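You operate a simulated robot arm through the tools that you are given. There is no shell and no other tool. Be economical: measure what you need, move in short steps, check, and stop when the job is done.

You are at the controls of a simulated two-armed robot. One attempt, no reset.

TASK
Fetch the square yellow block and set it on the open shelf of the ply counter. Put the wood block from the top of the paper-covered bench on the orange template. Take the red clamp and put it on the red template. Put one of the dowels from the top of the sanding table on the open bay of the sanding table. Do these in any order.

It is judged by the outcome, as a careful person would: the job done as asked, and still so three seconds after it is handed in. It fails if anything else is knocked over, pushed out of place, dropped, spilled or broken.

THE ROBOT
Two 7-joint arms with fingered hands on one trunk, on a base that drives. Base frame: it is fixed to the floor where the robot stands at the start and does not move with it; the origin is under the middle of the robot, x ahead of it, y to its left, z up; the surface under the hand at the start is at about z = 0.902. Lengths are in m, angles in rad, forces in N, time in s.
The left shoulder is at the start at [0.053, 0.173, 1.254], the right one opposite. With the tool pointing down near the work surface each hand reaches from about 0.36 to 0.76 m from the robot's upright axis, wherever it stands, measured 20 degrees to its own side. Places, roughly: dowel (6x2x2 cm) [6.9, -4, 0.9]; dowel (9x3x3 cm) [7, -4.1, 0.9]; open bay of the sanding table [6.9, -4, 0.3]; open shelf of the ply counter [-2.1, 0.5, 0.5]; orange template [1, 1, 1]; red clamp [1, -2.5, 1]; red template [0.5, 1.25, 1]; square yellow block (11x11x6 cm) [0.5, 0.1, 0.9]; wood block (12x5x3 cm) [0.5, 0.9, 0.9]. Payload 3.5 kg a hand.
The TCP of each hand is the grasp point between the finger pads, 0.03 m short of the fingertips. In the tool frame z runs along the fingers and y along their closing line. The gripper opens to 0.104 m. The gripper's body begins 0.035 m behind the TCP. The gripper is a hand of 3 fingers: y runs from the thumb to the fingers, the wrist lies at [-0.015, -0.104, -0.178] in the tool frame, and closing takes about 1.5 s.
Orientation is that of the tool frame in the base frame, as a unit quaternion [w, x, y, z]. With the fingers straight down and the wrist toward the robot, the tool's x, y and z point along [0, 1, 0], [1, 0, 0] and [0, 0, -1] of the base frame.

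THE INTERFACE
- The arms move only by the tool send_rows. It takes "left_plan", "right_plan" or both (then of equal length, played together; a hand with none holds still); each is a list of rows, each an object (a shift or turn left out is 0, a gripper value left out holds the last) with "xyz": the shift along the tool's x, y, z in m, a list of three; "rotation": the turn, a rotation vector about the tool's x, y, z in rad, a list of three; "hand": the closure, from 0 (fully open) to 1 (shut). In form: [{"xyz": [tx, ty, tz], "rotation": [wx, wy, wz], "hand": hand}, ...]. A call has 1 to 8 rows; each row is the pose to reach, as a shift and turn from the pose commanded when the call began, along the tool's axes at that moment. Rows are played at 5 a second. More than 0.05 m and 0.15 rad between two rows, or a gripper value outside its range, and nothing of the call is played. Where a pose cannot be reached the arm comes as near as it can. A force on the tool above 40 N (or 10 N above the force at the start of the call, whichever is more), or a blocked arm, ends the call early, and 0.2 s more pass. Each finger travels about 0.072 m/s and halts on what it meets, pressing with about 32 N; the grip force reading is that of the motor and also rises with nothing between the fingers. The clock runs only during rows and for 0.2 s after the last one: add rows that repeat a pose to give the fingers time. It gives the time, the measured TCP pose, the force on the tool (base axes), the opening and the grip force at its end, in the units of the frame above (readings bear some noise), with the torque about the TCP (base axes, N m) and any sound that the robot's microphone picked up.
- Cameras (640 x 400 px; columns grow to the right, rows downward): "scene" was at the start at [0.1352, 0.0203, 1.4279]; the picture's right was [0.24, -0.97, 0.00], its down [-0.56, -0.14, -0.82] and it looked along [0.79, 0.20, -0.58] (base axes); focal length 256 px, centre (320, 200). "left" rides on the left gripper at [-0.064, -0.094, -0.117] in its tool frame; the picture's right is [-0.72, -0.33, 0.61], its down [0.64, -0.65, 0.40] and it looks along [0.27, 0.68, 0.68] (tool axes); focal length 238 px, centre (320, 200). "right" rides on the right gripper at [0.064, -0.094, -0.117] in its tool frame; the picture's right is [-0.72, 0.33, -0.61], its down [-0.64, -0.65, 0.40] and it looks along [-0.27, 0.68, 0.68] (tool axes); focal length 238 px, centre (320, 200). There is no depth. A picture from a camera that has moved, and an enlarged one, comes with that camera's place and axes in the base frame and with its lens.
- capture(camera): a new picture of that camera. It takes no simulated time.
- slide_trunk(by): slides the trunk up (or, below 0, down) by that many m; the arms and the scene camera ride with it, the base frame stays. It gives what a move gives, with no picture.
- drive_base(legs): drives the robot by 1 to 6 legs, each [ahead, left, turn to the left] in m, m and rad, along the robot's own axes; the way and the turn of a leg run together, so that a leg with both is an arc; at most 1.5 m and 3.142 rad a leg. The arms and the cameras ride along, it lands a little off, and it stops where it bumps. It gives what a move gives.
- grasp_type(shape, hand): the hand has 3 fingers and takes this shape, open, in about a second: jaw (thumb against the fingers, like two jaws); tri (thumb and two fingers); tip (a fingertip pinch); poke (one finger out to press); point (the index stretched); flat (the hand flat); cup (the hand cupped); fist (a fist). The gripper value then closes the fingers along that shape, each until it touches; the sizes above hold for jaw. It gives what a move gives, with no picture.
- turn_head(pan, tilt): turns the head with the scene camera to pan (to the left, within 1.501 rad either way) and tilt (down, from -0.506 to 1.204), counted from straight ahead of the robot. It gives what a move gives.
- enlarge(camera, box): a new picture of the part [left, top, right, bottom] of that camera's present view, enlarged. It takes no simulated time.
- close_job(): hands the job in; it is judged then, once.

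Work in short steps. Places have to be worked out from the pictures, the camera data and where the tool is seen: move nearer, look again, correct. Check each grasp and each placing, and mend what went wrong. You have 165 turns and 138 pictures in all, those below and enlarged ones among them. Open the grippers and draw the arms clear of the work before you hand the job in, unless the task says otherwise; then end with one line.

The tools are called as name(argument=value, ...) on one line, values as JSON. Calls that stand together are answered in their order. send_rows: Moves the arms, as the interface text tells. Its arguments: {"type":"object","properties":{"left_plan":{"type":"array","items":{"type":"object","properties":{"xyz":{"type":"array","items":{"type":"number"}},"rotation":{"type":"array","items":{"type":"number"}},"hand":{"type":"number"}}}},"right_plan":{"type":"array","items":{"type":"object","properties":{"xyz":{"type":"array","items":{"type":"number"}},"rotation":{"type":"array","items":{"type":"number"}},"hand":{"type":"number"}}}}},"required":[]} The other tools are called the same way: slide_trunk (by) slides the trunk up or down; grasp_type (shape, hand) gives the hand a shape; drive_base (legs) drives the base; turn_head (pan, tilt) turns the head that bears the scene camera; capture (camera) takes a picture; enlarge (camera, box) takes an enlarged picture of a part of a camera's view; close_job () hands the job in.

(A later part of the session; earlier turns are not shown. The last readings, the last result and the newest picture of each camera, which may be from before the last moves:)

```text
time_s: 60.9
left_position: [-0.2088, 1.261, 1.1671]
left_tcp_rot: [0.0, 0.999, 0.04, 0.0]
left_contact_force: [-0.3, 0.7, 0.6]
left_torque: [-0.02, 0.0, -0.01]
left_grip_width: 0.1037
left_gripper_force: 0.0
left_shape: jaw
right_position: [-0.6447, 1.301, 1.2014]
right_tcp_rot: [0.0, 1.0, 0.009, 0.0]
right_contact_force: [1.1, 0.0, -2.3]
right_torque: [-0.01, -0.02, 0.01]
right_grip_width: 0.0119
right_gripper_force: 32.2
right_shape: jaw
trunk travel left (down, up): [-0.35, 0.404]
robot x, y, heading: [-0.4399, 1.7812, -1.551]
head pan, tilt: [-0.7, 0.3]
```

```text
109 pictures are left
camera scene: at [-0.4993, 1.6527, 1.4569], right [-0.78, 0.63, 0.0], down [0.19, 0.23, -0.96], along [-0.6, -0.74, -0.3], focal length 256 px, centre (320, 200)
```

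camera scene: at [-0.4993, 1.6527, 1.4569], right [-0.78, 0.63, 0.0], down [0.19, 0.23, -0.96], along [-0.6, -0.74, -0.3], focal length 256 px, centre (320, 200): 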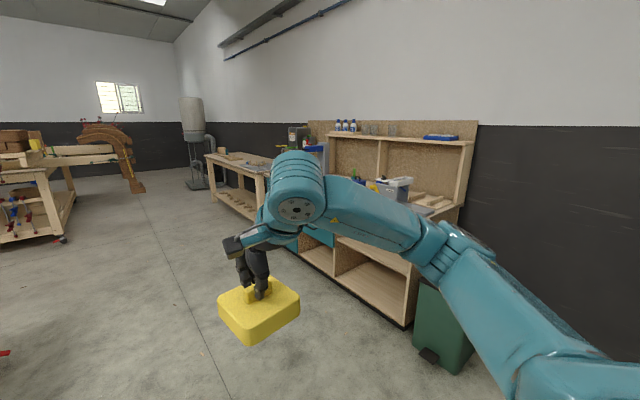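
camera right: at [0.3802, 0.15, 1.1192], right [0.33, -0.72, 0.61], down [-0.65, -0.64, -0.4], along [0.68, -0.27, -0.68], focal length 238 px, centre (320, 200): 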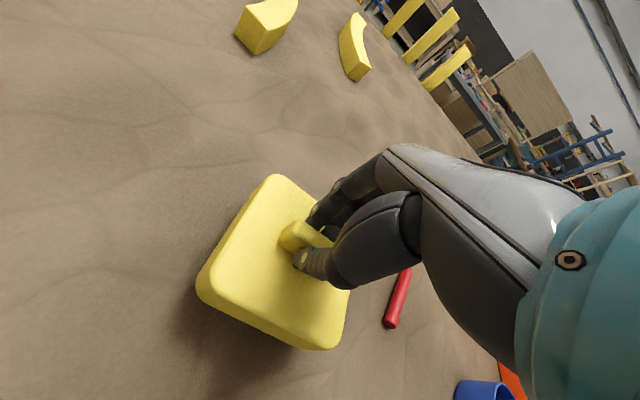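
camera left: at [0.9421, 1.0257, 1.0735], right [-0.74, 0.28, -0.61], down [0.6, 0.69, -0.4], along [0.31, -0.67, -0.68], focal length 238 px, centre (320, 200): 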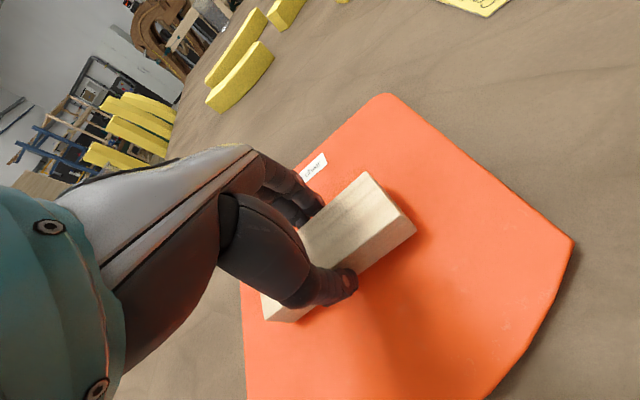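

The ply counter has its front at x of about -1.9, with open bays below. I turn to face it and slide over in front of it.

drive_base(legs=[[0, 0, -1.59], [0, 1.25, 0]])

turn_head(pan=0.0, tilt=0.45)

capture(camera="scene")

```text
time_s: 71.1
left_position: [-0.9497, 0.2983, 1.1676]
left_tcp_rot: [0.0, 0.733, -0.681, -0.001]
left_contact_force: [-0.2, 0.1, 0.2]
left_torque: [0.01, 0.0, -0.01]
left_grip_width: 0.1039
left_gripper_force: 0.1
left_shape: jaw
right_position: [-0.9054, 0.734, 1.2023]
right_tcp_rot: [0.0, 0.711, -0.703, 0.0]
right_contact_force: [0.2, -0.3, -2.8]
right_torque: [-0.02, -0.06, -0.01]
right_grip_width: 0.0118
right_gripper_force: 32.4
right_shape: jaw
trunk travel left (down, up): [-0.35, 0.404]
robot x, y, heading: [-0.4295, 0.525, -3.127]
head pan, tilt: [-0.7, 0.3]
```

```text
time_s: 72.2
left_position: [-0.949, 0.2983, 1.1673]
left_tcp_rot: [0.0, 0.732, -0.681, 0.0]
left_contact_force: [-0.3, -0.5, 0.1]
left_torque: [0.03, 0.01, 0.0]
left_grip_width: 0.1038
left_gripper_force: 0.1
left_shape: jaw
right_position: [-0.906, 0.7346, 1.203]
right_tcp_rot: [0.0, 0.711, -0.703, -0.001]
right_contact_force: [0.9, 0.0, -1.6]
right_torque: [0.04, -0.03, -0.02]
right_grip_width: 0.0118
right_gripper_force: 31.9
right_shape: jaw
trunk travel left (down, up): [-0.35, 0.404]
robot x, y, heading: [-0.4336, 0.5256, -3.129]
head pan, tilt: [0.0, 0.45]
```

```text
108 pictures are left
camera scene: at [-0.5759, 0.5226, 1.443], right [-0.01, 1.0, 0.0], down [0.44, 0.01, -0.9], along [-0.9, -0.01, -0.44], focal length 256 px, centre (320, 200)
```

scene: 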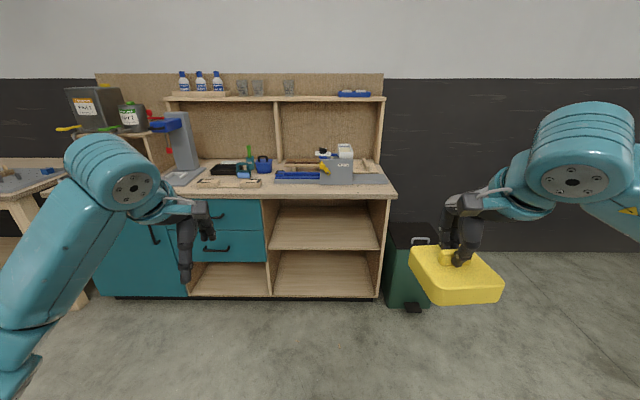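

The middle shelf of the open bay is the target: z about 0.49, y about 0.25–0.88, front near x = -1.86, and empty. I retract and raise the left arm, then lower the trunk and look into the shelf.

send_rows(left_plan=[{"xyz": [0, -0.04, 0]}, {"xyz": [0, -0.08, -0.02]}, {"xyz": [0, -0.12, -0.04]}, {"xyz": [0, -0.13, -0.08]}, {"xyz": [0, -0.13, -0.1]}])

slide_trunk(by=-0.345)

drive_base(legs=[[0.5, 0.13, -0.014]])

turn_head(pan=-0.2, tilt=0.5)

capture(camera="scene")

```text
time_s: 73.3
left_position: [-0.8192, 0.3063, 1.2683]
left_tcp_rot: [-0.001, 0.732, -0.681, 0.0]
left_contact_force: [-0.1, 0.0, -0.3]
left_torque: [0.0, 0.0, -0.03]
left_grip_width: 0.1039
left_gripper_force: 0.2
left_shape: jaw
right_position: [-0.9042, 0.7339, 1.2017]
right_tcp_rot: [0.0, 0.712, -0.703, -0.001]
right_contact_force: [-0.6, -0.1, -3.2]
right_torque: [0.0, -0.03, 0.0]
right_grip_width: 0.0119
right_gripper_force: 31.8
right_shape: jaw
trunk travel left (down, up): [-0.35, 0.404]
robot x, y, heading: [-0.4266, 0.5277, -3.137]
head pan, tilt: [0.0, 0.45]
```

```text
time_s: 76.7
left_position: [-0.8437, 0.3081, 0.9047]
left_tcp_rot: [-0.027, 0.732, -0.68, 0.028]
left_contact_force: [0.1, -0.1, 0.6]
left_torque: [-0.02, -0.01, 0.06]
left_grip_width: 0.1038
left_gripper_force: 0.0
left_shape: jaw
right_position: [-0.9131, 0.734, 0.8483]
right_tcp_rot: [-0.012, 0.711, -0.703, 0.01]
right_contact_force: [-0.6, -0.1, -2.0]
right_torque: [0.0, -0.02, 0.02]
right_grip_width: 0.0119
right_gripper_force: 32.2
right_shape: jaw
trunk travel left (down, up): [-0.005, 0.749]
robot x, y, heading: [-0.4302, 0.5235, -3.127]
head pan, tilt: [0.0, 0.45]
```

```text
time_s: 79.7
left_position: [-1.3385, 0.1751, 0.9043]
left_tcp_rot: [-0.026, 0.73, -0.682, 0.028]
left_contact_force: [0.4, -1.2, 0.2]
left_torque: [-0.02, 0.0, -0.04]
left_grip_width: 0.1042
left_gripper_force: 0.1
left_shape: jaw
right_position: [-1.4061, 0.6018, 0.8486]
right_tcp_rot: [-0.012, 0.71, -0.704, 0.012]
right_contact_force: [0.0, -0.2, -2.7]
right_torque: [-0.02, -0.02, -0.01]
right_grip_width: 0.0121
right_gripper_force: 31.9
right_shape: jaw
trunk travel left (down, up): [-0.005, 0.749]
robot x, y, heading: [-0.9189, 0.391, -3.134]
head pan, tilt: [0.0, 0.45]
```

```text
time_s: 80.5
left_position: [-1.3371, 0.1759, 0.9045]
left_tcp_rot: [-0.027, 0.73, -0.682, 0.029]
left_contact_force: [0.2, -0.1, 0.1]
left_torque: [-0.02, 0.0, 0.03]
left_grip_width: 0.1038
left_gripper_force: 0.1
left_shape: jaw
right_position: [-1.4058, 0.6013, 0.8489]
right_tcp_rot: [-0.012, 0.711, -0.703, 0.011]
right_contact_force: [-0.1, 0.3, -1.6]
right_torque: [-0.04, 0.0, -0.01]
right_grip_width: 0.012
right_gripper_force: 31.9
right_shape: jaw
trunk travel left (down, up): [-0.005, 0.749]
robot x, y, heading: [-0.9242, 0.392, -3.137]
head pan, tilt: [-0.201, 0.499]
```

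```text
107 pictures are left
camera scene: at [-1.2393, 0.4057, 1.0782], right [0.19, 0.98, 0.0], down [0.47, -0.09, -0.88], along [-0.86, 0.17, -0.48], focal length 256 px, centre (320, 200)
```

scene: 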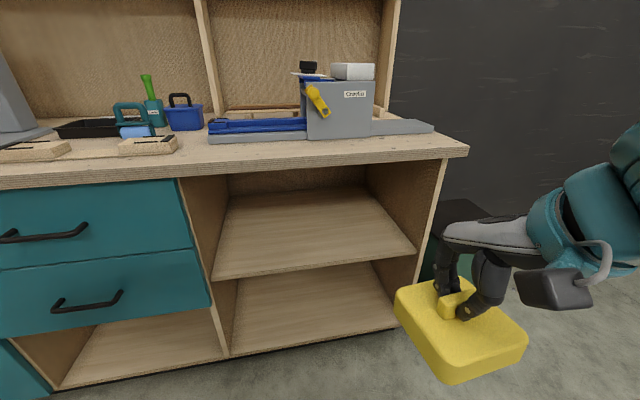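

The torso leans forward when lowered. The shelf is at z ≈ 0.46–0.49 and the counter's underside at ≈ 0.84, so there is room. I lower the right hand in front of the bay, with a small tilt correction.

send_rows(right_plan=[{"xyz": [0, 0, 0.035], "rotation": [-0.033, 0, 0]}, {"xyz": [0, 0, 0.08], "rotation": [-0.033, 0, 0]}, {"xyz": [0, 0, 0.125], "rotation": [-0.033, 0, 0]}, {"xyz": [0, 0, 0.17], "rotation": [-0.033, 0, 0]}, {"xyz": [0, 0, 0.21], "rotation": [-0.033, 0, 0]}, {"xyz": [0, 0, 0.25], "rotation": [-0.033, 0, 0]}, {"xyz": [0, 0, 0.25], "rotation": [-0.033, 0, 0]}])

capture(camera="scene")

capture(camera="right")

```text
time_s: 82.0
left_position: [-1.3366, 0.1756, 0.9028]
left_tcp_rot: [-0.026, 0.73, -0.682, 0.029]
left_contact_force: [-0.2, 0.1, -0.4]
left_torque: [-0.01, -0.03, -0.02]
left_grip_width: 0.104
left_gripper_force: 0.0
left_shape: jaw
right_position: [-1.4094, 0.6015, 0.5909]
right_tcp_rot: [0.0, 0.71, -0.704, 0.0]
right_contact_force: [0.0, 0.2, -2.3]
right_torque: [-0.02, 0.0, -0.02]
right_grip_width: 0.012
right_gripper_force: 32.3
right_shape: jaw
right hand out of reach, approached as far as the arm can: row 1, 2, 3, 4, 5, 6, 7
trunk travel left (down, up): [-0.005, 0.749]
robot x, y, heading: [-0.9221, 0.3937, -3.13]
head pan, tilt: [-0.201, 0.499]
```

```text
106 pictures are left
camera scene: at [-1.2393, 0.4057, 1.0782], right [0.19, 0.98, 0.0], down [0.47, -0.09, -0.88], along [-0.86, 0.17, -0.48], focal length 256 px, centre (320, 200)
```

scene: 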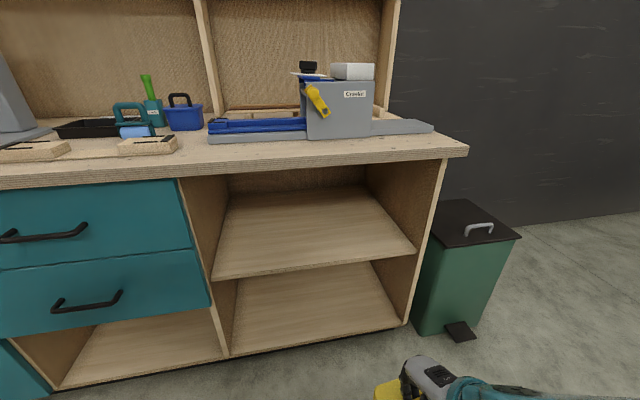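

```text
105 pictures are left
camera right: at [-1.3143, 0.5385, 0.7079], right [-0.33, 0.72, 0.61], down [0.65, 0.65, -0.4], along [-0.69, 0.26, -0.68], focal length 238 px, centre (320, 200)
```

right: 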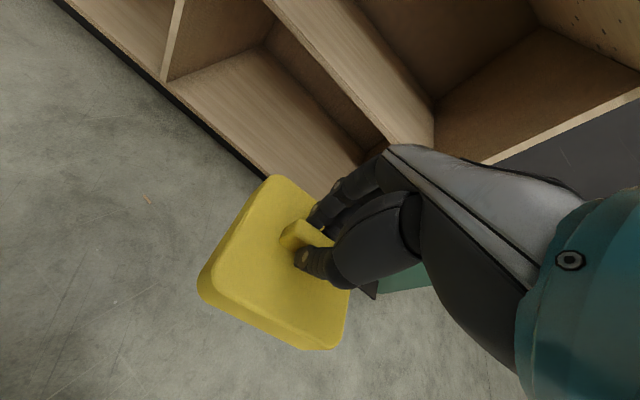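

The hand is at z 0.59, in front of the shelf. I raise it slightly, extend the arm forward, and watch reachability.

send_rows(right_plan=[{"xyz": [0, 0.03, -0.015]}, {"xyz": [0, 0.07, -0.015]}, {"xyz": [0, 0.11, -0.015]}, {"xyz": [0, 0.15, -0.015]}, {"xyz": [0, 0.19, -0.015]}, {"xyz": [0, 0.19, -0.015]}])

capture(camera="scene")

```text
time_s: 83.5
left_position: [-1.3384, 0.1749, 0.9044]
left_tcp_rot: [-0.026, 0.73, -0.682, 0.028]
left_contact_force: [-0.6, 0.8, -0.6]
left_torque: [0.01, -0.02, 0.01]
left_grip_width: 0.1039
left_gripper_force: 0.1
left_shape: jaw
right_position: [-1.599, 0.6005, 0.6045]
right_tcp_rot: [0.0, 0.709, -0.705, 0.0]
right_contact_force: [0.3, 0.2, -1.9]
right_torque: [-0.04, -0.01, 0.03]
right_grip_width: 0.012
right_gripper_force: 32.5
right_shape: jaw
trunk travel left (down, up): [-0.005, 0.749]
robot x, y, heading: [-0.92, 0.3899, -3.133]
head pan, tilt: [-0.201, 0.499]
```

```text
104 pictures are left
camera scene: at [-1.2394, 0.4057, 1.0781], right [0.19, 0.98, 0.0], down [0.47, -0.09, -0.88], along [-0.86, 0.17, -0.48], focal length 256 px, centre (320, 200)
```

scene: 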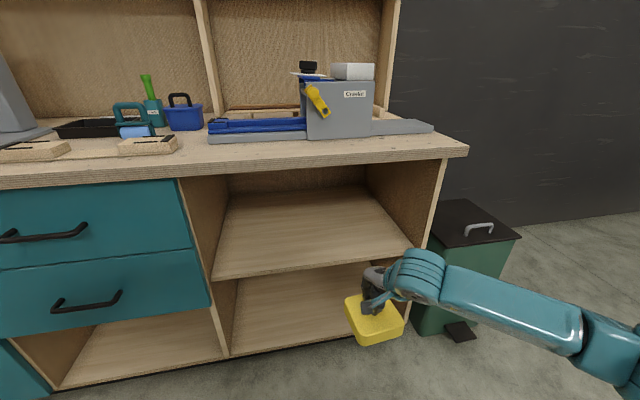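

The forearm is nearly level, which suits deep insertion. I drive forward 0.22 m and left 0.05 m, then check the height against the shelf edge.

drive_base(legs=[[0.2, 0.05, 0]])

turn_head(pan=-0.1, tilt=0.8)

capture(camera="scene")

capture(camera="right")

```text
time_s: 85.1
left_position: [-1.5383, 0.1206, 0.9043]
left_tcp_rot: [-0.026, 0.731, -0.681, 0.029]
left_contact_force: [-0.5, -0.4, -0.2]
left_torque: [0.02, 0.02, 0.0]
left_grip_width: 0.1036
left_gripper_force: 0.0
left_shape: jaw
right_position: [-1.8016, 0.5461, 0.6035]
right_tcp_rot: [0.0, 0.711, -0.703, 0.0]
right_contact_force: [1.0, 0.3, -1.3]
right_torque: [0.03, -0.03, 0.01]
right_grip_width: 0.0118
right_gripper_force: 32.1
right_shape: jaw
trunk travel left (down, up): [-0.005, 0.749]
robot x, y, heading: [-1.1241, 0.3421, -3.129]
head pan, tilt: [-0.201, 0.499]
```

```text
time_s: 85.9
left_position: [-1.539, 0.1227, 0.9047]
left_tcp_rot: [-0.026, 0.732, -0.681, 0.028]
left_contact_force: [-0.8, 0.1, -0.7]
left_torque: [-0.03, 0.01, 0.0]
left_grip_width: 0.104
left_gripper_force: 0.1
left_shape: jaw
right_position: [-1.7998, 0.5454, 0.6054]
right_tcp_rot: [-0.001, 0.711, -0.704, 0.0]
right_contact_force: [-1.4, -0.7, -2.0]
right_torque: [0.01, -0.01, 0.02]
right_grip_width: 0.0119
right_gripper_force: 32.2
right_shape: jaw
trunk travel left (down, up): [-0.005, 0.749]
robot x, y, heading: [-1.1236, 0.3392, -3.13]
head pan, tilt: [-0.099, 0.799]
```

```text
103 pictures are left
camera scene: at [-1.4325, 0.3432, 1.0522], right [0.09, 1.0, 0.0], down [0.71, -0.06, -0.7], along [-0.69, 0.06, -0.72], focal length 256 px, centre (320, 200)
```

scene: 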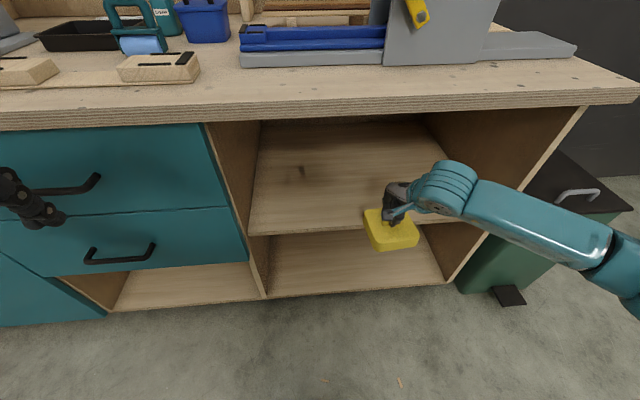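

```text
102 pictures are left
camera right: at [-1.707, 0.483, 0.7222], right [-0.33, 0.72, 0.61], down [0.65, 0.65, -0.4], along [-0.69, 0.26, -0.68], focal length 238 px, centre (320, 200)
```

right: 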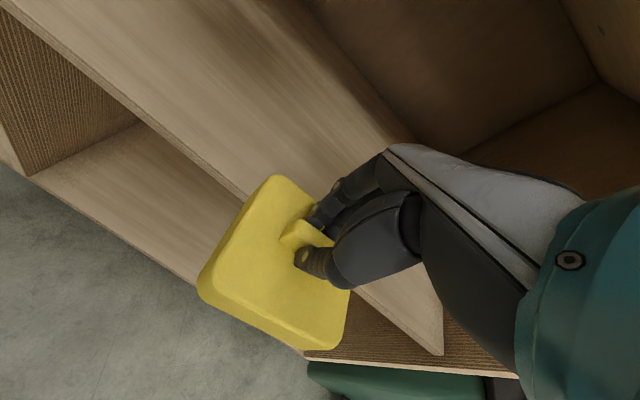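

Triangulated, the shelf is at z ≈ 0.487 with its front edge at x ≈ -1.862. The block's bottom is at 0.535, so it clears. I drive 0.15 m further in.

drive_base(legs=[[0.15, 0, 0]])

capture(camera="scene")

capture(camera="right")

```text
time_s: 87.3
left_position: [-1.6899, 0.1202, 0.9038]
left_tcp_rot: [-0.026, 0.731, -0.681, 0.028]
left_contact_force: [-0.2, 0.4, 0.0]
left_torque: [0.03, -0.04, -0.03]
left_grip_width: 0.1037
left_gripper_force: 0.3
left_shape: jaw
right_position: [-1.9528, 0.5444, 0.6061]
right_tcp_rot: [0.0, 0.711, -0.703, 0.0]
right_contact_force: [0.1, 0.5, -1.1]
right_torque: [-0.03, -0.03, 0.0]
right_grip_width: 0.0122
right_gripper_force: 31.7
right_shape: jaw
trunk travel left (down, up): [-0.005, 0.749]
robot x, y, heading: [-1.2743, 0.3405, -3.132]
head pan, tilt: [-0.099, 0.799]
```

```text
101 pictures are left
camera scene: at [-1.5834, 0.3415, 1.0521], right [0.09, 1.0, 0.0], down [0.71, -0.06, -0.7], along [-0.69, 0.06, -0.72], focal length 256 px, centre (320, 200)
```

scene: 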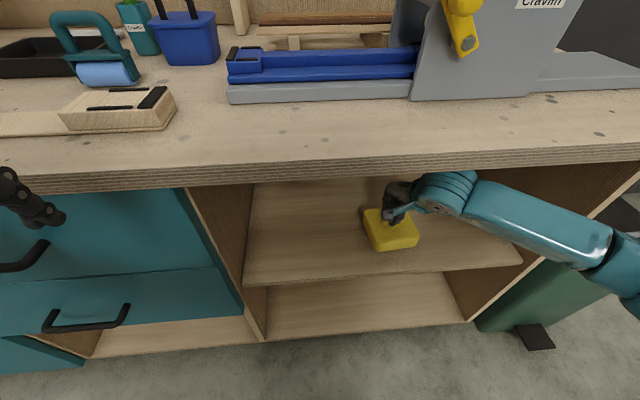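

```text
100 pictures are left
camera right: at [-1.8579, 0.4813, 0.722], right [-0.33, 0.72, 0.61], down [0.65, 0.65, -0.4], along [-0.69, 0.26, -0.68], focal length 238 px, centre (320, 200)
```

right: 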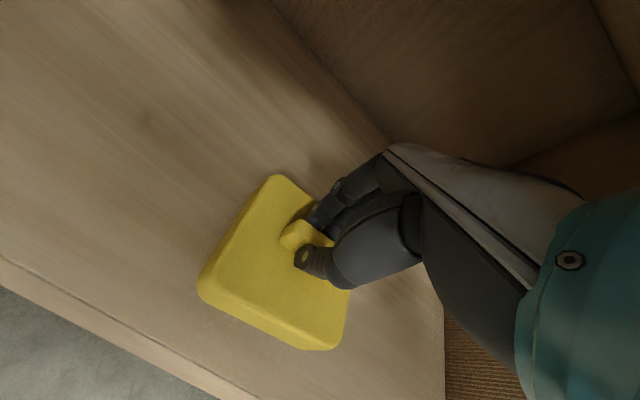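

The block is over the shelf with about 3.5 cm to spare at the front. I lower it gently until contact.

send_rows(right_plan=[{"xyz": [0, 0.005, 0.02]}, {"xyz": [0, 0.005, 0.035]}, {"xyz": [0, 0.005, 0.042]}, {"xyz": [0, 0.005, 0.046]}, {"xyz": [0, 0.005, 0.05]}, {"xyz": [0, 0.005, 0.054]}])

```text
time_s: 88.7
left_position: [-1.6878, 0.1203, 0.9061]
left_tcp_rot: [-0.025, 0.731, -0.681, 0.026]
left_contact_force: [1.1, -1.0, 0.4]
left_torque: [0.03, -0.04, -0.01]
left_grip_width: 0.1038
left_gripper_force: 0.0
left_shape: jaw
right_position: [-1.959, 0.5448, 0.5583]
right_tcp_rot: [0.005, 0.711, -0.704, -0.003]
right_contact_force: [3.9, 0.5, 22.9]
right_torque: [0.0, 0.03, -0.01]
right_grip_width: 0.0126
right_gripper_force: 32.2
right_shape: jaw
trunk travel left (down, up): [-0.005, 0.749]
robot x, y, heading: [-1.2735, 0.3385, -3.131]
head pan, tilt: [-0.099, 0.799]
```

Contact is made (23 N). I ease off, open, rise a little, and check before pulling back.

send_rows(right_plan=[{"xyz": [0, 0, -0.006]}, {"xyz": [0, 0, -0.006], "hand": 0.5}, {"xyz": [0, 0, -0.006], "hand": 0.5}, {"xyz": [0, 0, -0.006], "hand": 0.3}, {"xyz": [0, 0, -0.006], "hand": 0.3}, {"xyz": [0, 0, -0.03], "hand": 0.3}, {"xyz": [0, 0, -0.06], "hand": 0.3}])

capture(camera="right")

capture(camera="scene")

```text
time_s: 90.3
left_position: [-1.689, 0.12, 0.9045]
left_tcp_rot: [-0.027, 0.731, -0.681, 0.029]
left_contact_force: [0.7, 0.1, -0.2]
left_torque: [0.01, -0.02, 0.03]
left_grip_width: 0.104
left_gripper_force: 0.0
left_shape: jaw
right_position: [-1.9568, 0.5446, 0.6114]
right_tcp_rot: [0.0, 0.71, -0.704, -0.001]
right_contact_force: [0.0, -0.2, 0.0]
right_torque: [0.01, 0.01, 0.02]
right_grip_width: 0.0725
right_gripper_force: 0.1
right_shape: jaw
trunk travel left (down, up): [-0.005, 0.749]
robot x, y, heading: [-1.2707, 0.3382, -3.123]
head pan, tilt: [-0.099, 0.799]
```

```text
99 pictures are left
camera right: at [-1.8629, 0.4811, 0.7283], right [-0.33, 0.71, 0.61], down [0.65, 0.65, -0.4], along [-0.69, 0.26, -0.68], focal length 238 px, centre (320, 200)
```

right: 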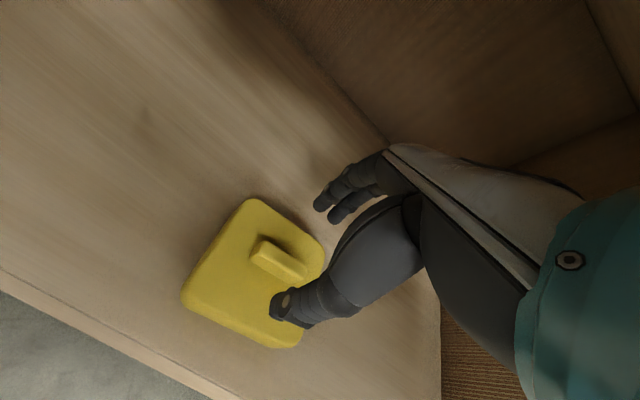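

```text
98 pictures are left
camera scene: at [-1.5829, 0.3414, 1.0523], right [0.09, 1.0, 0.0], down [0.71, -0.06, -0.7], along [-0.69, 0.06, -0.72], focal length 256 px, centre (320, 200)
```

scene: 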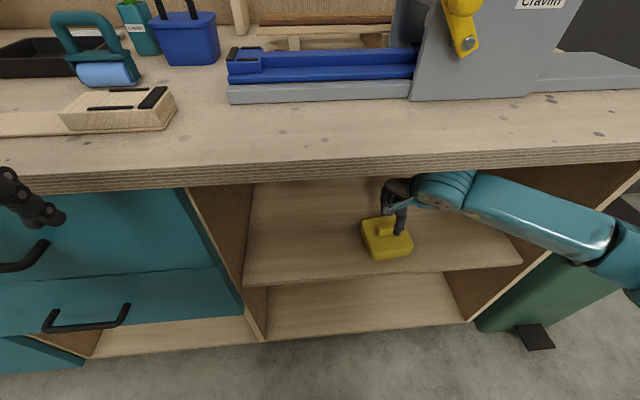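

The block sits on the shelf and the fingertips clear the handle. I back out, raise the trunk, and bring the right arm up.

drive_base(legs=[[-0.7, 0, 0]])

slide_trunk(by=0.345)

turn_head(pan=0.0, tilt=0.5)

capture(camera="scene")

```text
time_s: 94.2
left_position: [-0.9818, 0.128, 0.9039]
left_tcp_rot: [-0.026, 0.732, -0.68, 0.028]
left_contact_force: [-1.1, 0.1, 0.3]
left_torque: [-0.02, -0.01, 0.03]
left_grip_width: 0.1037
left_gripper_force: 0.1
left_shape: jaw
right_position: [-1.2495, 0.5519, 0.6122]
right_tcp_rot: [0.0, 0.711, -0.703, 0.0]
right_contact_force: [0.8, -0.4, 0.3]
right_torque: [0.0, -0.04, 0.01]
right_grip_width: 0.0724
right_gripper_force: 0.0
right_shape: jaw
trunk travel left (down, up): [-0.005, 0.749]
robot x, y, heading: [-0.5653, 0.3458, -3.137]
head pan, tilt: [-0.099, 0.799]
```

```text
time_s: 97.5
left_position: [-0.9825, 0.129, 1.2489]
left_tcp_rot: [-0.025, 0.732, -0.68, 0.028]
left_contact_force: [0.2, -0.6, 0.1]
left_torque: [0.01, 0.03, 0.04]
left_grip_width: 0.1038
left_gripper_force: 0.1
left_shape: jaw
right_position: [-1.2502, 0.5505, 0.9559]
right_tcp_rot: [0.0, 0.712, -0.703, 0.0]
right_contact_force: [0.0, 0.0, -0.2]
right_torque: [-0.02, 0.0, 0.02]
right_grip_width: 0.0726
right_gripper_force: 0.0
right_shape: jaw
trunk travel left (down, up): [-0.35, 0.404]
robot x, y, heading: [-0.562, 0.3466, -3.128]
head pan, tilt: [-0.099, 0.799]
```

```text
time_s: 98.3
left_position: [-0.982, 0.1272, 1.2491]
left_tcp_rot: [-0.026, 0.732, -0.68, 0.028]
left_contact_force: [-0.2, 0.5, 0.1]
left_torque: [0.01, -0.01, -0.02]
left_grip_width: 0.1039
left_gripper_force: 0.0
left_shape: jaw
right_position: [-1.2501, 0.5516, 0.9566]
right_tcp_rot: [0.0, 0.711, -0.703, 0.0]
right_contact_force: [-0.6, 0.1, 0.8]
right_torque: [0.0, 0.01, 0.01]
right_grip_width: 0.0723
right_gripper_force: 0.1
right_shape: jaw
trunk travel left (down, up): [-0.35, 0.404]
robot x, y, heading: [-0.5655, 0.3448, -3.135]
head pan, tilt: [0.0, 0.499]
```

```text
97 pictures are left
camera scene: at [-0.7125, 0.3432, 1.4385], right [-0.01, 1.0, 0.0], down [0.48, 0.01, -0.88], along [-0.88, -0.01, -0.48], focal length 256 px, centre (320, 200)
```

scene: 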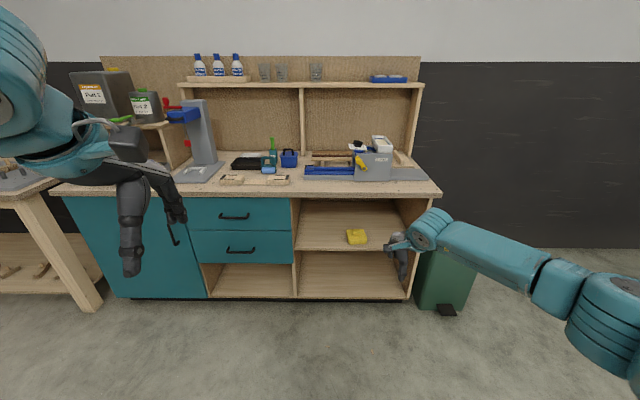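

The yellow block is on the shelf. I tuck the right hand, turn toward -y, and drive toward the clamp cart, stopping well short to look.

send_rows(right_plan=[{"xyz": [0, -0.03, -0.03]}, {"xyz": [0, -0.06, -0.06]}, {"xyz": [0, -0.09, -0.09]}, {"xyz": [0, -0.12, -0.12]}, {"xyz": [0, -0.15, -0.15]}, {"xyz": [0, -0.18, -0.18]}, {"xyz": [0, -0.21, -0.21], "hand": 0}, {"xyz": [0, -0.22, -0.24], "hand": 0}])

drive_base(legs=[[0, 0, 1.565], [1.4, 0, 0], [0.4, 0, 0], [0, 1.1, 0]])

turn_head(pan=0.2, tilt=0.4)

capture(camera="scene")

```text
time_s: 100.1
left_position: [-0.9818, 0.1281, 1.2497]
left_tcp_rot: [-0.026, 0.731, -0.681, 0.028]
left_contact_force: [0.3, 0.7, 1.0]
left_torque: [0.0, 0.0, 0.03]
left_grip_width: 0.1038
left_gripper_force: 0.0
left_shape: jaw
right_position: [-1.0272, 0.5536, 1.1957]
right_tcp_rot: [-0.001, 0.711, -0.703, 0.0]
right_contact_force: [1.4, 0.1, -0.1]
right_torque: [0.0, -0.01, 0.0]
right_grip_width: 0.1037
right_gripper_force: 0.0
right_shape: jaw
trunk travel left (down, up): [-0.35, 0.404]
robot x, y, heading: [-0.5681, 0.349, -3.13]
head pan, tilt: [0.0, 0.499]
```

```text
time_s: 118.4
left_position: [0.8397, -1.826, 1.2487]
left_tcp_rot: [-0.038, 0.998, 0.046, 0.001]
left_contact_force: [0.2, -0.5, -0.6]
left_torque: [0.0, 0.01, 0.0]
left_grip_width: 0.1034
left_gripper_force: 0.1
left_shape: jaw
right_position: [0.4148, -1.883, 1.1958]
right_tcp_rot: [0.0, 1.0, 0.016, 0.0]
right_contact_force: [0.4, -0.5, 0.2]
right_torque: [-0.02, -0.01, 0.02]
right_grip_width: 0.1037
right_gripper_force: 0.1
right_shape: jaw
trunk travel left (down, up): [-0.35, 0.404]
robot x, y, heading: [0.612, -1.4113, -1.54]
head pan, tilt: [0.0, 0.499]
```

```text
time_s: 119.1
left_position: [0.8387, -1.8254, 1.2492]
left_tcp_rot: [-0.039, 0.998, 0.047, 0.002]
left_contact_force: [-0.7, 0.3, -0.7]
left_torque: [0.0, 0.02, -0.02]
left_grip_width: 0.1039
left_gripper_force: 0.2
left_shape: jaw
right_position: [0.4148, -1.8823, 1.1959]
right_tcp_rot: [0.001, 1.0, 0.016, -0.001]
right_contact_force: [0.4, -0.3, 0.1]
right_torque: [0.03, 0.02, 0.01]
right_grip_width: 0.1035
right_gripper_force: 0.1
right_shape: jaw
trunk travel left (down, up): [-0.35, 0.404]
robot x, y, heading: [0.6113, -1.4163, -1.538]
head pan, tilt: [0.201, 0.4]
```

```text
96 pictures are left
camera scene: at [0.6329, -1.559, 1.4476], right [-0.97, -0.23, 0.0], down [-0.09, 0.38, -0.92], along [0.21, -0.9, -0.39], focal length 256 px, centre (320, 200)
```

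scene: 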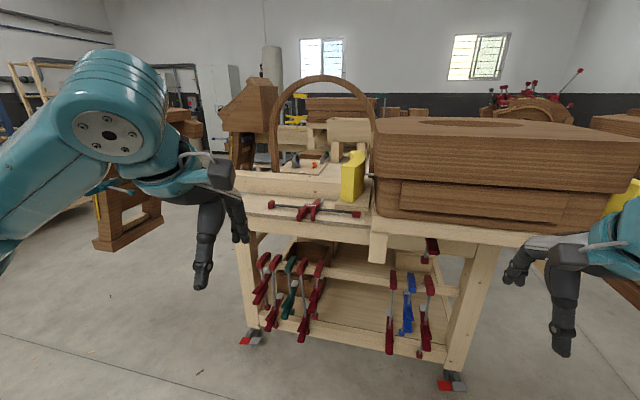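

A red clamp lies on the cart's front rail near [0.9, -2.6]. I zoom in on it.

enlarge(camera="scene", box=[230, 160, 390, 260])

capture(camera="left")

```text
4.00 times, centred on (310, 210) of scene
camera zoom: at [0.6329, -1.559, 1.4476], right [-0.97, -0.23, 0.0], down [-0.09, 0.38, -0.92], along [0.21, -0.9, -0.39], focal length 1024 px, centre (360, 160)
```

zoom: 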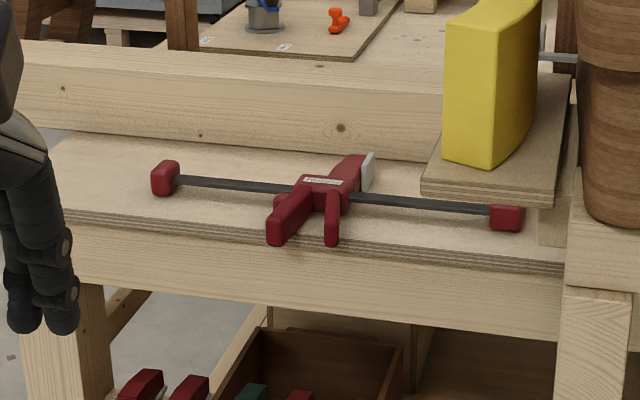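

```text
94 pictures are left
camera left: at [0.7664, -1.747, 1.3729], right [-0.75, 0.3, -0.59], down [0.58, 0.74, -0.35], along [0.33, -0.6, -0.73], focal length 238 px, centre (320, 200)
```

left: 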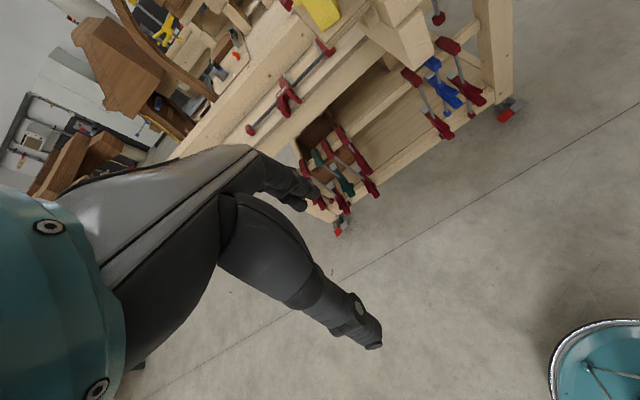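

The clamp is a bar clamp lying along x on a board at z ≈ 0.95, with its body at about [0.92, -2.59]. I retract the right hand (the brown box stands ahead of it) and drive closer.

send_rows(right_plan=[{"xyz": [0, -0.04, 0]}, {"xyz": [0, -0.08, -0.02]}, {"xyz": [0, -0.12, -0.04]}, {"xyz": [0, -0.12, -0.06]}], left_plan=[{"rotation": [0.04, 0, 0]}, {"rotation": [0.078, 0, 0]}, {"rotation": [0.078, 0, 0]}, {"rotation": [0.078, 0, 0]}])

drive_base(legs=[[0.5, 0.18, -0.033]])

turn_head(pan=0.3, tilt=0.6)

capture(camera="scene")

capture(camera="left")

```text
time_s: 120.1
left_position: [0.8377, -1.8257, 1.249]
left_tcp_rot: [-0.078, 0.996, 0.047, -0.002]
left_contact_force: [-1.2, 0.5, 0.1]
left_torque: [-0.01, -0.03, 0.05]
left_grip_width: 0.1038
left_gripper_force: 0.0
left_shape: jaw
right_position: [0.4112, -1.7623, 1.2554]
right_tcp_rot: [0.0, 1.0, 0.016, -0.001]
right_contact_force: [-0.6, -1.4, -0.5]
right_torque: [0.01, -0.01, -0.01]
right_grip_width: 0.1038
right_gripper_force: 0.1
right_shape: jaw
trunk travel left (down, up): [-0.35, 0.404]
robot x, y, heading: [0.6139, -1.4156, -1.536]
head pan, tilt: [0.201, 0.4]
```

```text
time_s: 122.3
left_position: [0.9553, -2.1445, 1.2503]
left_tcp_rot: [-0.076, 0.996, 0.037, -0.001]
left_contact_force: [-0.4, -0.3, 0.6]
left_torque: [0.01, -0.05, 0.0]
left_grip_width: 0.1037
left_gripper_force: 0.0
left_shape: jaw
right_position: [0.5286, -2.0673, 1.2571]
right_tcp_rot: [0.001, 1.0, 0.01, -0.004]
right_contact_force: [-1.0, 18.4, 3.7]
right_torque: [-0.58, 0.0, -0.3]
right_grip_width: 0.1025
right_gripper_force: 0.0
right_shape: jaw
trunk travel left (down, up): [-0.35, 0.404]
robot x, y, heading: [0.7386, -1.7302, -1.563]
head pan, tilt: [0.201, 0.4]
stopped in leg 1: the force on the tool passed its limit at 61 N (the readings are from after the stop); the commanded pose is now the measured one
```

```text
time_s: 123.0
left_position: [0.9541, -2.1444, 1.251]
left_tcp_rot: [-0.076, 0.996, 0.036, -0.001]
left_contact_force: [-0.6, 1.3, 0.9]
left_torque: [0.0, -0.06, 0.0]
left_grip_width: 0.1039
left_gripper_force: 0.1
left_shape: jaw
right_position: [0.5283, -2.0675, 1.2572]
right_tcp_rot: [0.001, 1.0, 0.009, -0.004]
right_contact_force: [-1.8, 23.5, 1.9]
right_torque: [-0.63, -0.02, -0.4]
right_grip_width: 0.1027
right_gripper_force: 0.1
right_shape: jaw
trunk travel left (down, up): [-0.35, 0.404]
robot x, y, heading: [0.7373, -1.7334, -1.563]
head pan, tilt: [0.3, 0.6]
```

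```text
93 pictures are left
camera scene: at [0.7626, -1.8659, 1.43], right [-0.95, -0.31, 0.0], down [-0.17, 0.53, -0.83], along [0.25, -0.79, -0.56], focal length 256 px, centre (320, 200)
```

scene: 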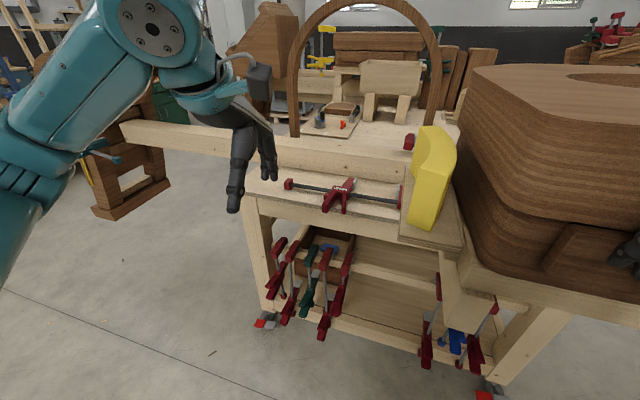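

```text
92 pictures are left
camera left: at [0.885, -2.0733, 1.3803], right [-0.74, 0.36, -0.56], down [0.59, 0.75, -0.3], along [0.31, -0.55, -0.77], focal length 238 px, centre (320, 200)
```

left: 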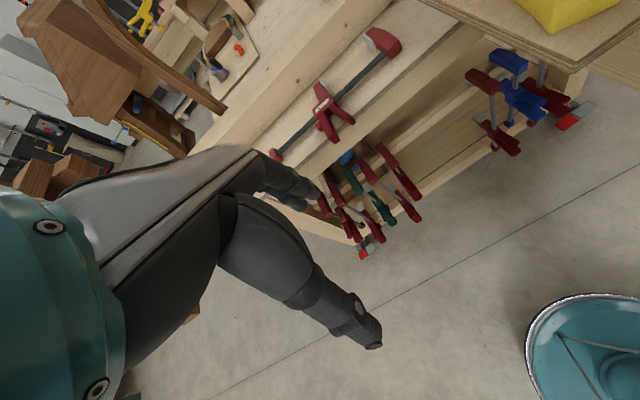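

The right hand touched the brown box. I back off at once and check whether the box has shifted.

drive_base(legs=[[-0.1, 0, 0]])

turn_head(pan=-0.1, tilt=0.4)

capture(camera="scene")

```text
time_s: 124.2
left_position: [0.9535, -2.0487, 1.2501]
left_tcp_rot: [-0.077, 0.996, 0.036, 0.0]
left_contact_force: [0.1, 0.6, 0.3]
left_torque: [0.0, 0.03, 0.03]
left_grip_width: 0.1039
left_gripper_force: 0.1
left_shape: jaw
right_position: [0.5291, -1.9738, 1.2562]
right_tcp_rot: [0.0, 1.0, 0.009, -0.003]
right_contact_force: [0.1, 0.8, 0.6]
right_torque: [-0.02, 0.03, 0.01]
right_grip_width: 0.1036
right_gripper_force: 0.0
right_shape: jaw
trunk travel left (down, up): [-0.35, 0.404]
robot x, y, heading: [0.7359, -1.637, -1.552]
head pan, tilt: [0.3, 0.6]
```

```text
time_s: 125.0
left_position: [0.9547, -2.0486, 1.2506]
left_tcp_rot: [-0.078, 0.996, 0.036, 0.0]
left_contact_force: [0.7, 0.0, 0.4]
left_torque: [0.0, -0.03, -0.04]
left_grip_width: 0.1037
left_gripper_force: 0.0
left_shape: jaw
right_position: [0.5293, -1.9757, 1.2556]
right_tcp_rot: [0.0, 1.0, 0.01, -0.003]
right_contact_force: [-0.1, 0.0, 0.5]
right_torque: [0.03, -0.03, -0.01]
right_grip_width: 0.1039
right_gripper_force: 0.1
right_shape: jaw
trunk travel left (down, up): [-0.35, 0.404]
robot x, y, heading: [0.7366, -1.6388, -1.553]
head pan, tilt: [-0.099, 0.4]
```

```text
91 pictures are left
camera scene: at [0.7267, -1.7811, 1.4476], right [-1.0, 0.09, 0.0], down [0.03, 0.39, -0.92], along [-0.08, -0.92, -0.39], focal length 256 px, centre (320, 200)
```

scene: 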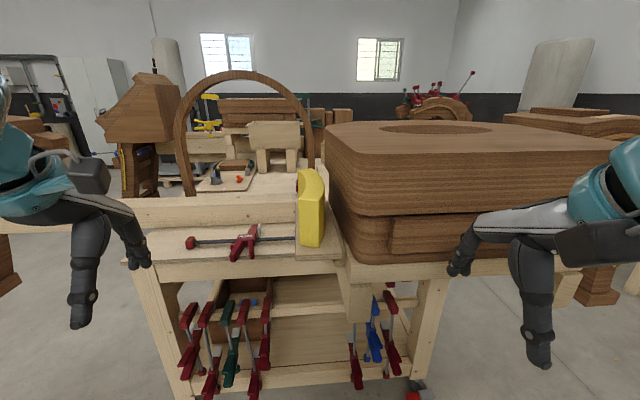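

I zoom in on the box's foot to compare its place on the cart with the earlier close-up.

enlarge(camera="scene", box=[180, 180, 420, 330])

```text
2.67 times, centred on (300, 255) of scene
camera zoom: at [0.7267, -1.7811, 1.4476], right [-1.0, 0.09, 0.0], down [0.03, 0.39, -0.92], along [-0.08, -0.92, -0.39], focal length 683 px, centre (373, 53)
```

zoom: 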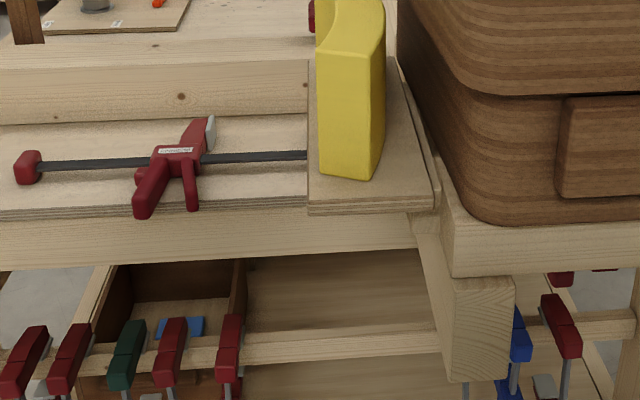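

The box is still flush with its beam, so it has not shifted. The box juts out to y ≈ -2.13 for x < 0.62, so I move left to x ≈ 1.0, fix the left hand's tilt, and advance from there.

drive_base(legs=[[0, 0.27, -0.018]])

send_rows(left_plan=[{"rotation": [-0.07, 0, 0]}, {"rotation": [-0.15, 0, 0]}, {"rotation": [-0.15, 0, 0]}])

drive_base(legs=[[0.2, 0, 0]])

turn_head(pan=-0.1, tilt=0.7)

capture(camera="scene")

capture(camera="left")

```text
time_s: 126.9
left_position: [1.2195, -2.0523, 1.2497]
left_tcp_rot: [-0.078, 0.997, 0.027, 0.001]
left_contact_force: [1.3, 1.1, -0.2]
left_torque: [0.02, 0.03, 0.02]
left_grip_width: 0.1039
left_gripper_force: 0.1
left_shape: jaw
right_position: [0.7946, -1.9692, 1.2562]
right_tcp_rot: [0.0, 1.0, 0.0, -0.003]
right_contact_force: [-0.8, -0.2, 0.3]
right_torque: [-0.02, -0.01, -0.02]
right_grip_width: 0.1041
right_gripper_force: 0.0
right_shape: jaw
trunk travel left (down, up): [-0.35, 0.404]
robot x, y, heading: [1.0074, -1.6329, -1.576]
head pan, tilt: [-0.099, 0.4]
```

```text
time_s: 127.7
left_position: [1.2191, -2.0521, 1.2495]
left_tcp_rot: [-0.002, 1.0, 0.027, 0.003]
left_contact_force: [-0.4, 0.2, 0.3]
left_torque: [-0.02, 0.0, 0.01]
left_grip_width: 0.1038
left_gripper_force: 0.1
left_shape: jaw
right_position: [0.7932, -1.9693, 1.2557]
right_tcp_rot: [0.0, 1.0, 0.0, -0.003]
right_contact_force: [-0.7, 1.0, 0.4]
right_torque: [0.0, 0.03, 0.01]
right_grip_width: 0.1039
right_gripper_force: 0.0
right_shape: jaw
trunk travel left (down, up): [-0.35, 0.404]
robot x, y, heading: [1.0104, -1.6347, -1.572]
head pan, tilt: [-0.099, 0.4]
```

```text
time_s: 129.3
left_position: [1.218, -2.2463, 1.2498]
left_tcp_rot: [-0.002, 1.0, 0.028, 0.003]
left_contact_force: [1.2, 0.0, -0.6]
left_torque: [-0.01, 0.01, -0.02]
left_grip_width: 0.1038
left_gripper_force: 0.0
left_shape: jaw
right_position: [0.7939, -2.1611, 1.2576]
right_tcp_rot: [0.001, 1.0, 0.001, -0.003]
right_contact_force: [0.0, 0.8, -0.5]
right_torque: [0.01, 0.01, 0.01]
right_grip_width: 0.1038
right_gripper_force: 0.0
right_shape: jaw
trunk travel left (down, up): [-0.35, 0.404]
robot x, y, heading: [1.0085, -1.8316, -1.58]
head pan, tilt: [-0.099, 0.4]
```

```text
time_s: 130.1
left_position: [1.2189, -2.2442, 1.2497]
left_tcp_rot: [-0.002, 1.0, 0.028, 0.003]
left_contact_force: [0.2, 0.0, -0.1]
left_torque: [-0.01, 0.01, 0.02]
left_grip_width: 0.1039
left_gripper_force: 0.0
left_shape: jaw
right_position: [0.7941, -2.1621, 1.2567]
right_tcp_rot: [0.001, 1.0, 0.001, -0.003]
right_contact_force: [-0.1, -0.3, -0.8]
right_torque: [0.01, 0.0, 0.03]
right_grip_width: 0.1037
right_gripper_force: 0.0
right_shape: jaw
trunk travel left (down, up): [-0.35, 0.404]
robot x, y, heading: [1.007, -1.8265, -1.572]
head pan, tilt: [-0.099, 0.7]
```

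```text
89 pictures are left
camera scene: at [0.996, -1.9644, 1.4211], right [-0.99, 0.1, 0.0], down [0.07, 0.64, -0.77], along [-0.08, -0.76, -0.64], focal length 256 px, centre (320, 200)
```

scene: 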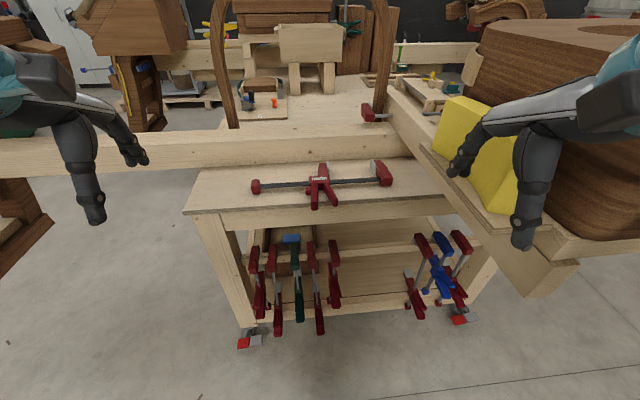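

```text
88 pictures are left
camera left: at [1.1493, -2.1551, 1.3671], right [-0.73, 0.29, -0.62], down [0.6, 0.69, -0.4], along [0.31, -0.66, -0.68], focal length 238 px, centre (320, 200)
```

left: 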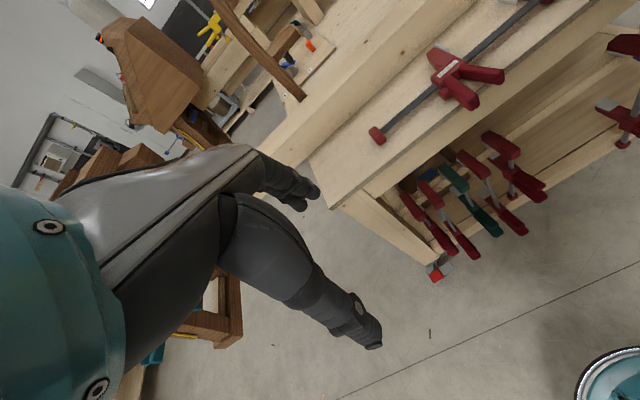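

I zoom in on the clamp to fix the grip point on the bar beside the body.

enlarge(camera="scene", box=[230, 140, 410, 252])

enlarge(camera="left", box=[340, 20, 540, 145])

```text
3.56 times, centred on (320, 196) of scene
camera zoom: at [0.996, -1.9644, 1.4211], right [-0.99, 0.1, 0.0], down [0.07, 0.64, -0.77], along [-0.08, -0.76, -0.64], focal length 910 px, centre (320, 214)
```

zoom: 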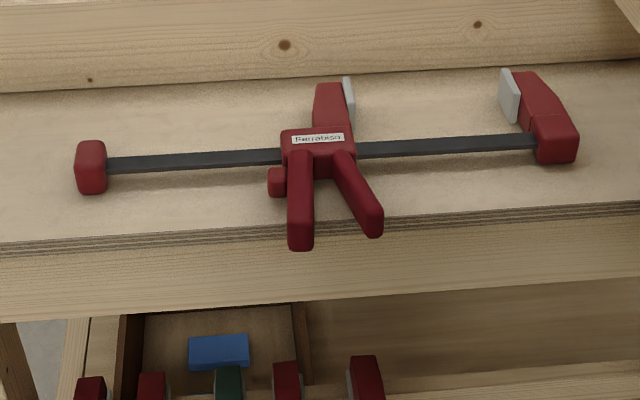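

```text
3.20 times, centred on (440, 82) of left
camera zoom: at [1.1493, -2.1551, 1.3671], right [-0.73, 0.29, -0.62], down [0.6, 0.69, -0.4], along [0.31, -0.66, -0.68], focal length 763 px, centre (-64, 576)
```

zoom: 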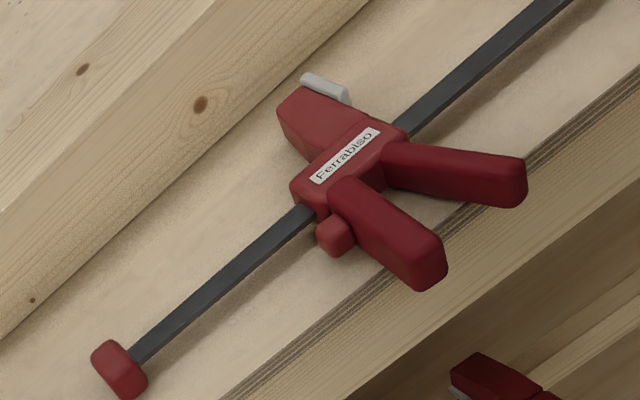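

The bar lies along x at y ≈ -2.591, z ≈ 0.96. The best grip point is just beyond the body, at [0.865, -2.591]. I lift the right hand clear, then look to see how near the right elbow is to the box.

send_rows(right_plan=[{"xyz": [0, 0, -0.04]}, {"xyz": [0, 0, -0.08]}, {"xyz": [0, 0, -0.12]}, {"xyz": [0.03, 0, -0.14]}])

turn_head(pan=-1.0, tilt=0.6)

capture(camera="scene")

```text
time_s: 131.1
left_position: [1.2214, -2.2473, 1.2486]
left_tcp_rot: [-0.002, 1.0, 0.029, 0.002]
left_contact_force: [0.7, 0.4, -0.5]
left_torque: [0.03, 0.02, -0.02]
left_grip_width: 0.1041
left_gripper_force: 0.0
left_shape: jaw
right_position: [0.828, -2.1636, 1.3974]
right_tcp_rot: [0.0, 1.0, 0.001, -0.004]
right_contact_force: [0.1, 0.1, -0.1]
right_torque: [0.02, 0.02, -0.04]
right_grip_width: 0.1037
right_gripper_force: 0.1
right_shape: jaw
trunk travel left (down, up): [-0.35, 0.404]
robot x, y, heading: [1.0021, -1.8309, -1.575]
head pan, tilt: [-0.099, 0.7]
```

```text
time_s: 132.3
left_position: [1.2195, -2.2463, 1.2492]
left_tcp_rot: [-0.002, 1.0, 0.028, 0.002]
left_contact_force: [-0.1, -1.2, -0.4]
left_torque: [0.01, -0.01, 0.02]
left_grip_width: 0.1038
left_gripper_force: 0.0
left_shape: jaw
right_position: [0.825, -2.1618, 1.3978]
right_tcp_rot: [0.0, 1.0, 0.0, -0.003]
right_contact_force: [-0.1, 0.1, -1.0]
right_torque: [0.01, -0.01, -0.01]
right_grip_width: 0.1038
right_gripper_force: 0.0
right_shape: jaw
trunk travel left (down, up): [-0.35, 0.404]
robot x, y, heading: [1.0067, -1.8287, -1.577]
head pan, tilt: [-1.0, 0.6]
```

```text
85 pictures are left
camera scene: at [0.9301, -1.9291, 1.4294], right [-0.54, 0.84, 0.0], down [0.48, 0.3, -0.83], along [-0.7, -0.44, -0.56], focal length 256 px, centre (320, 200)
```

scene: 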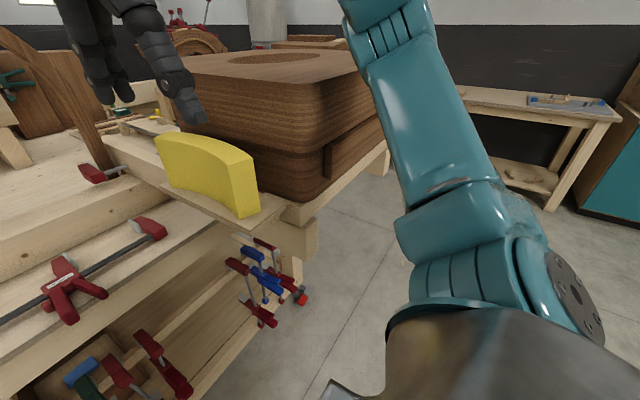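

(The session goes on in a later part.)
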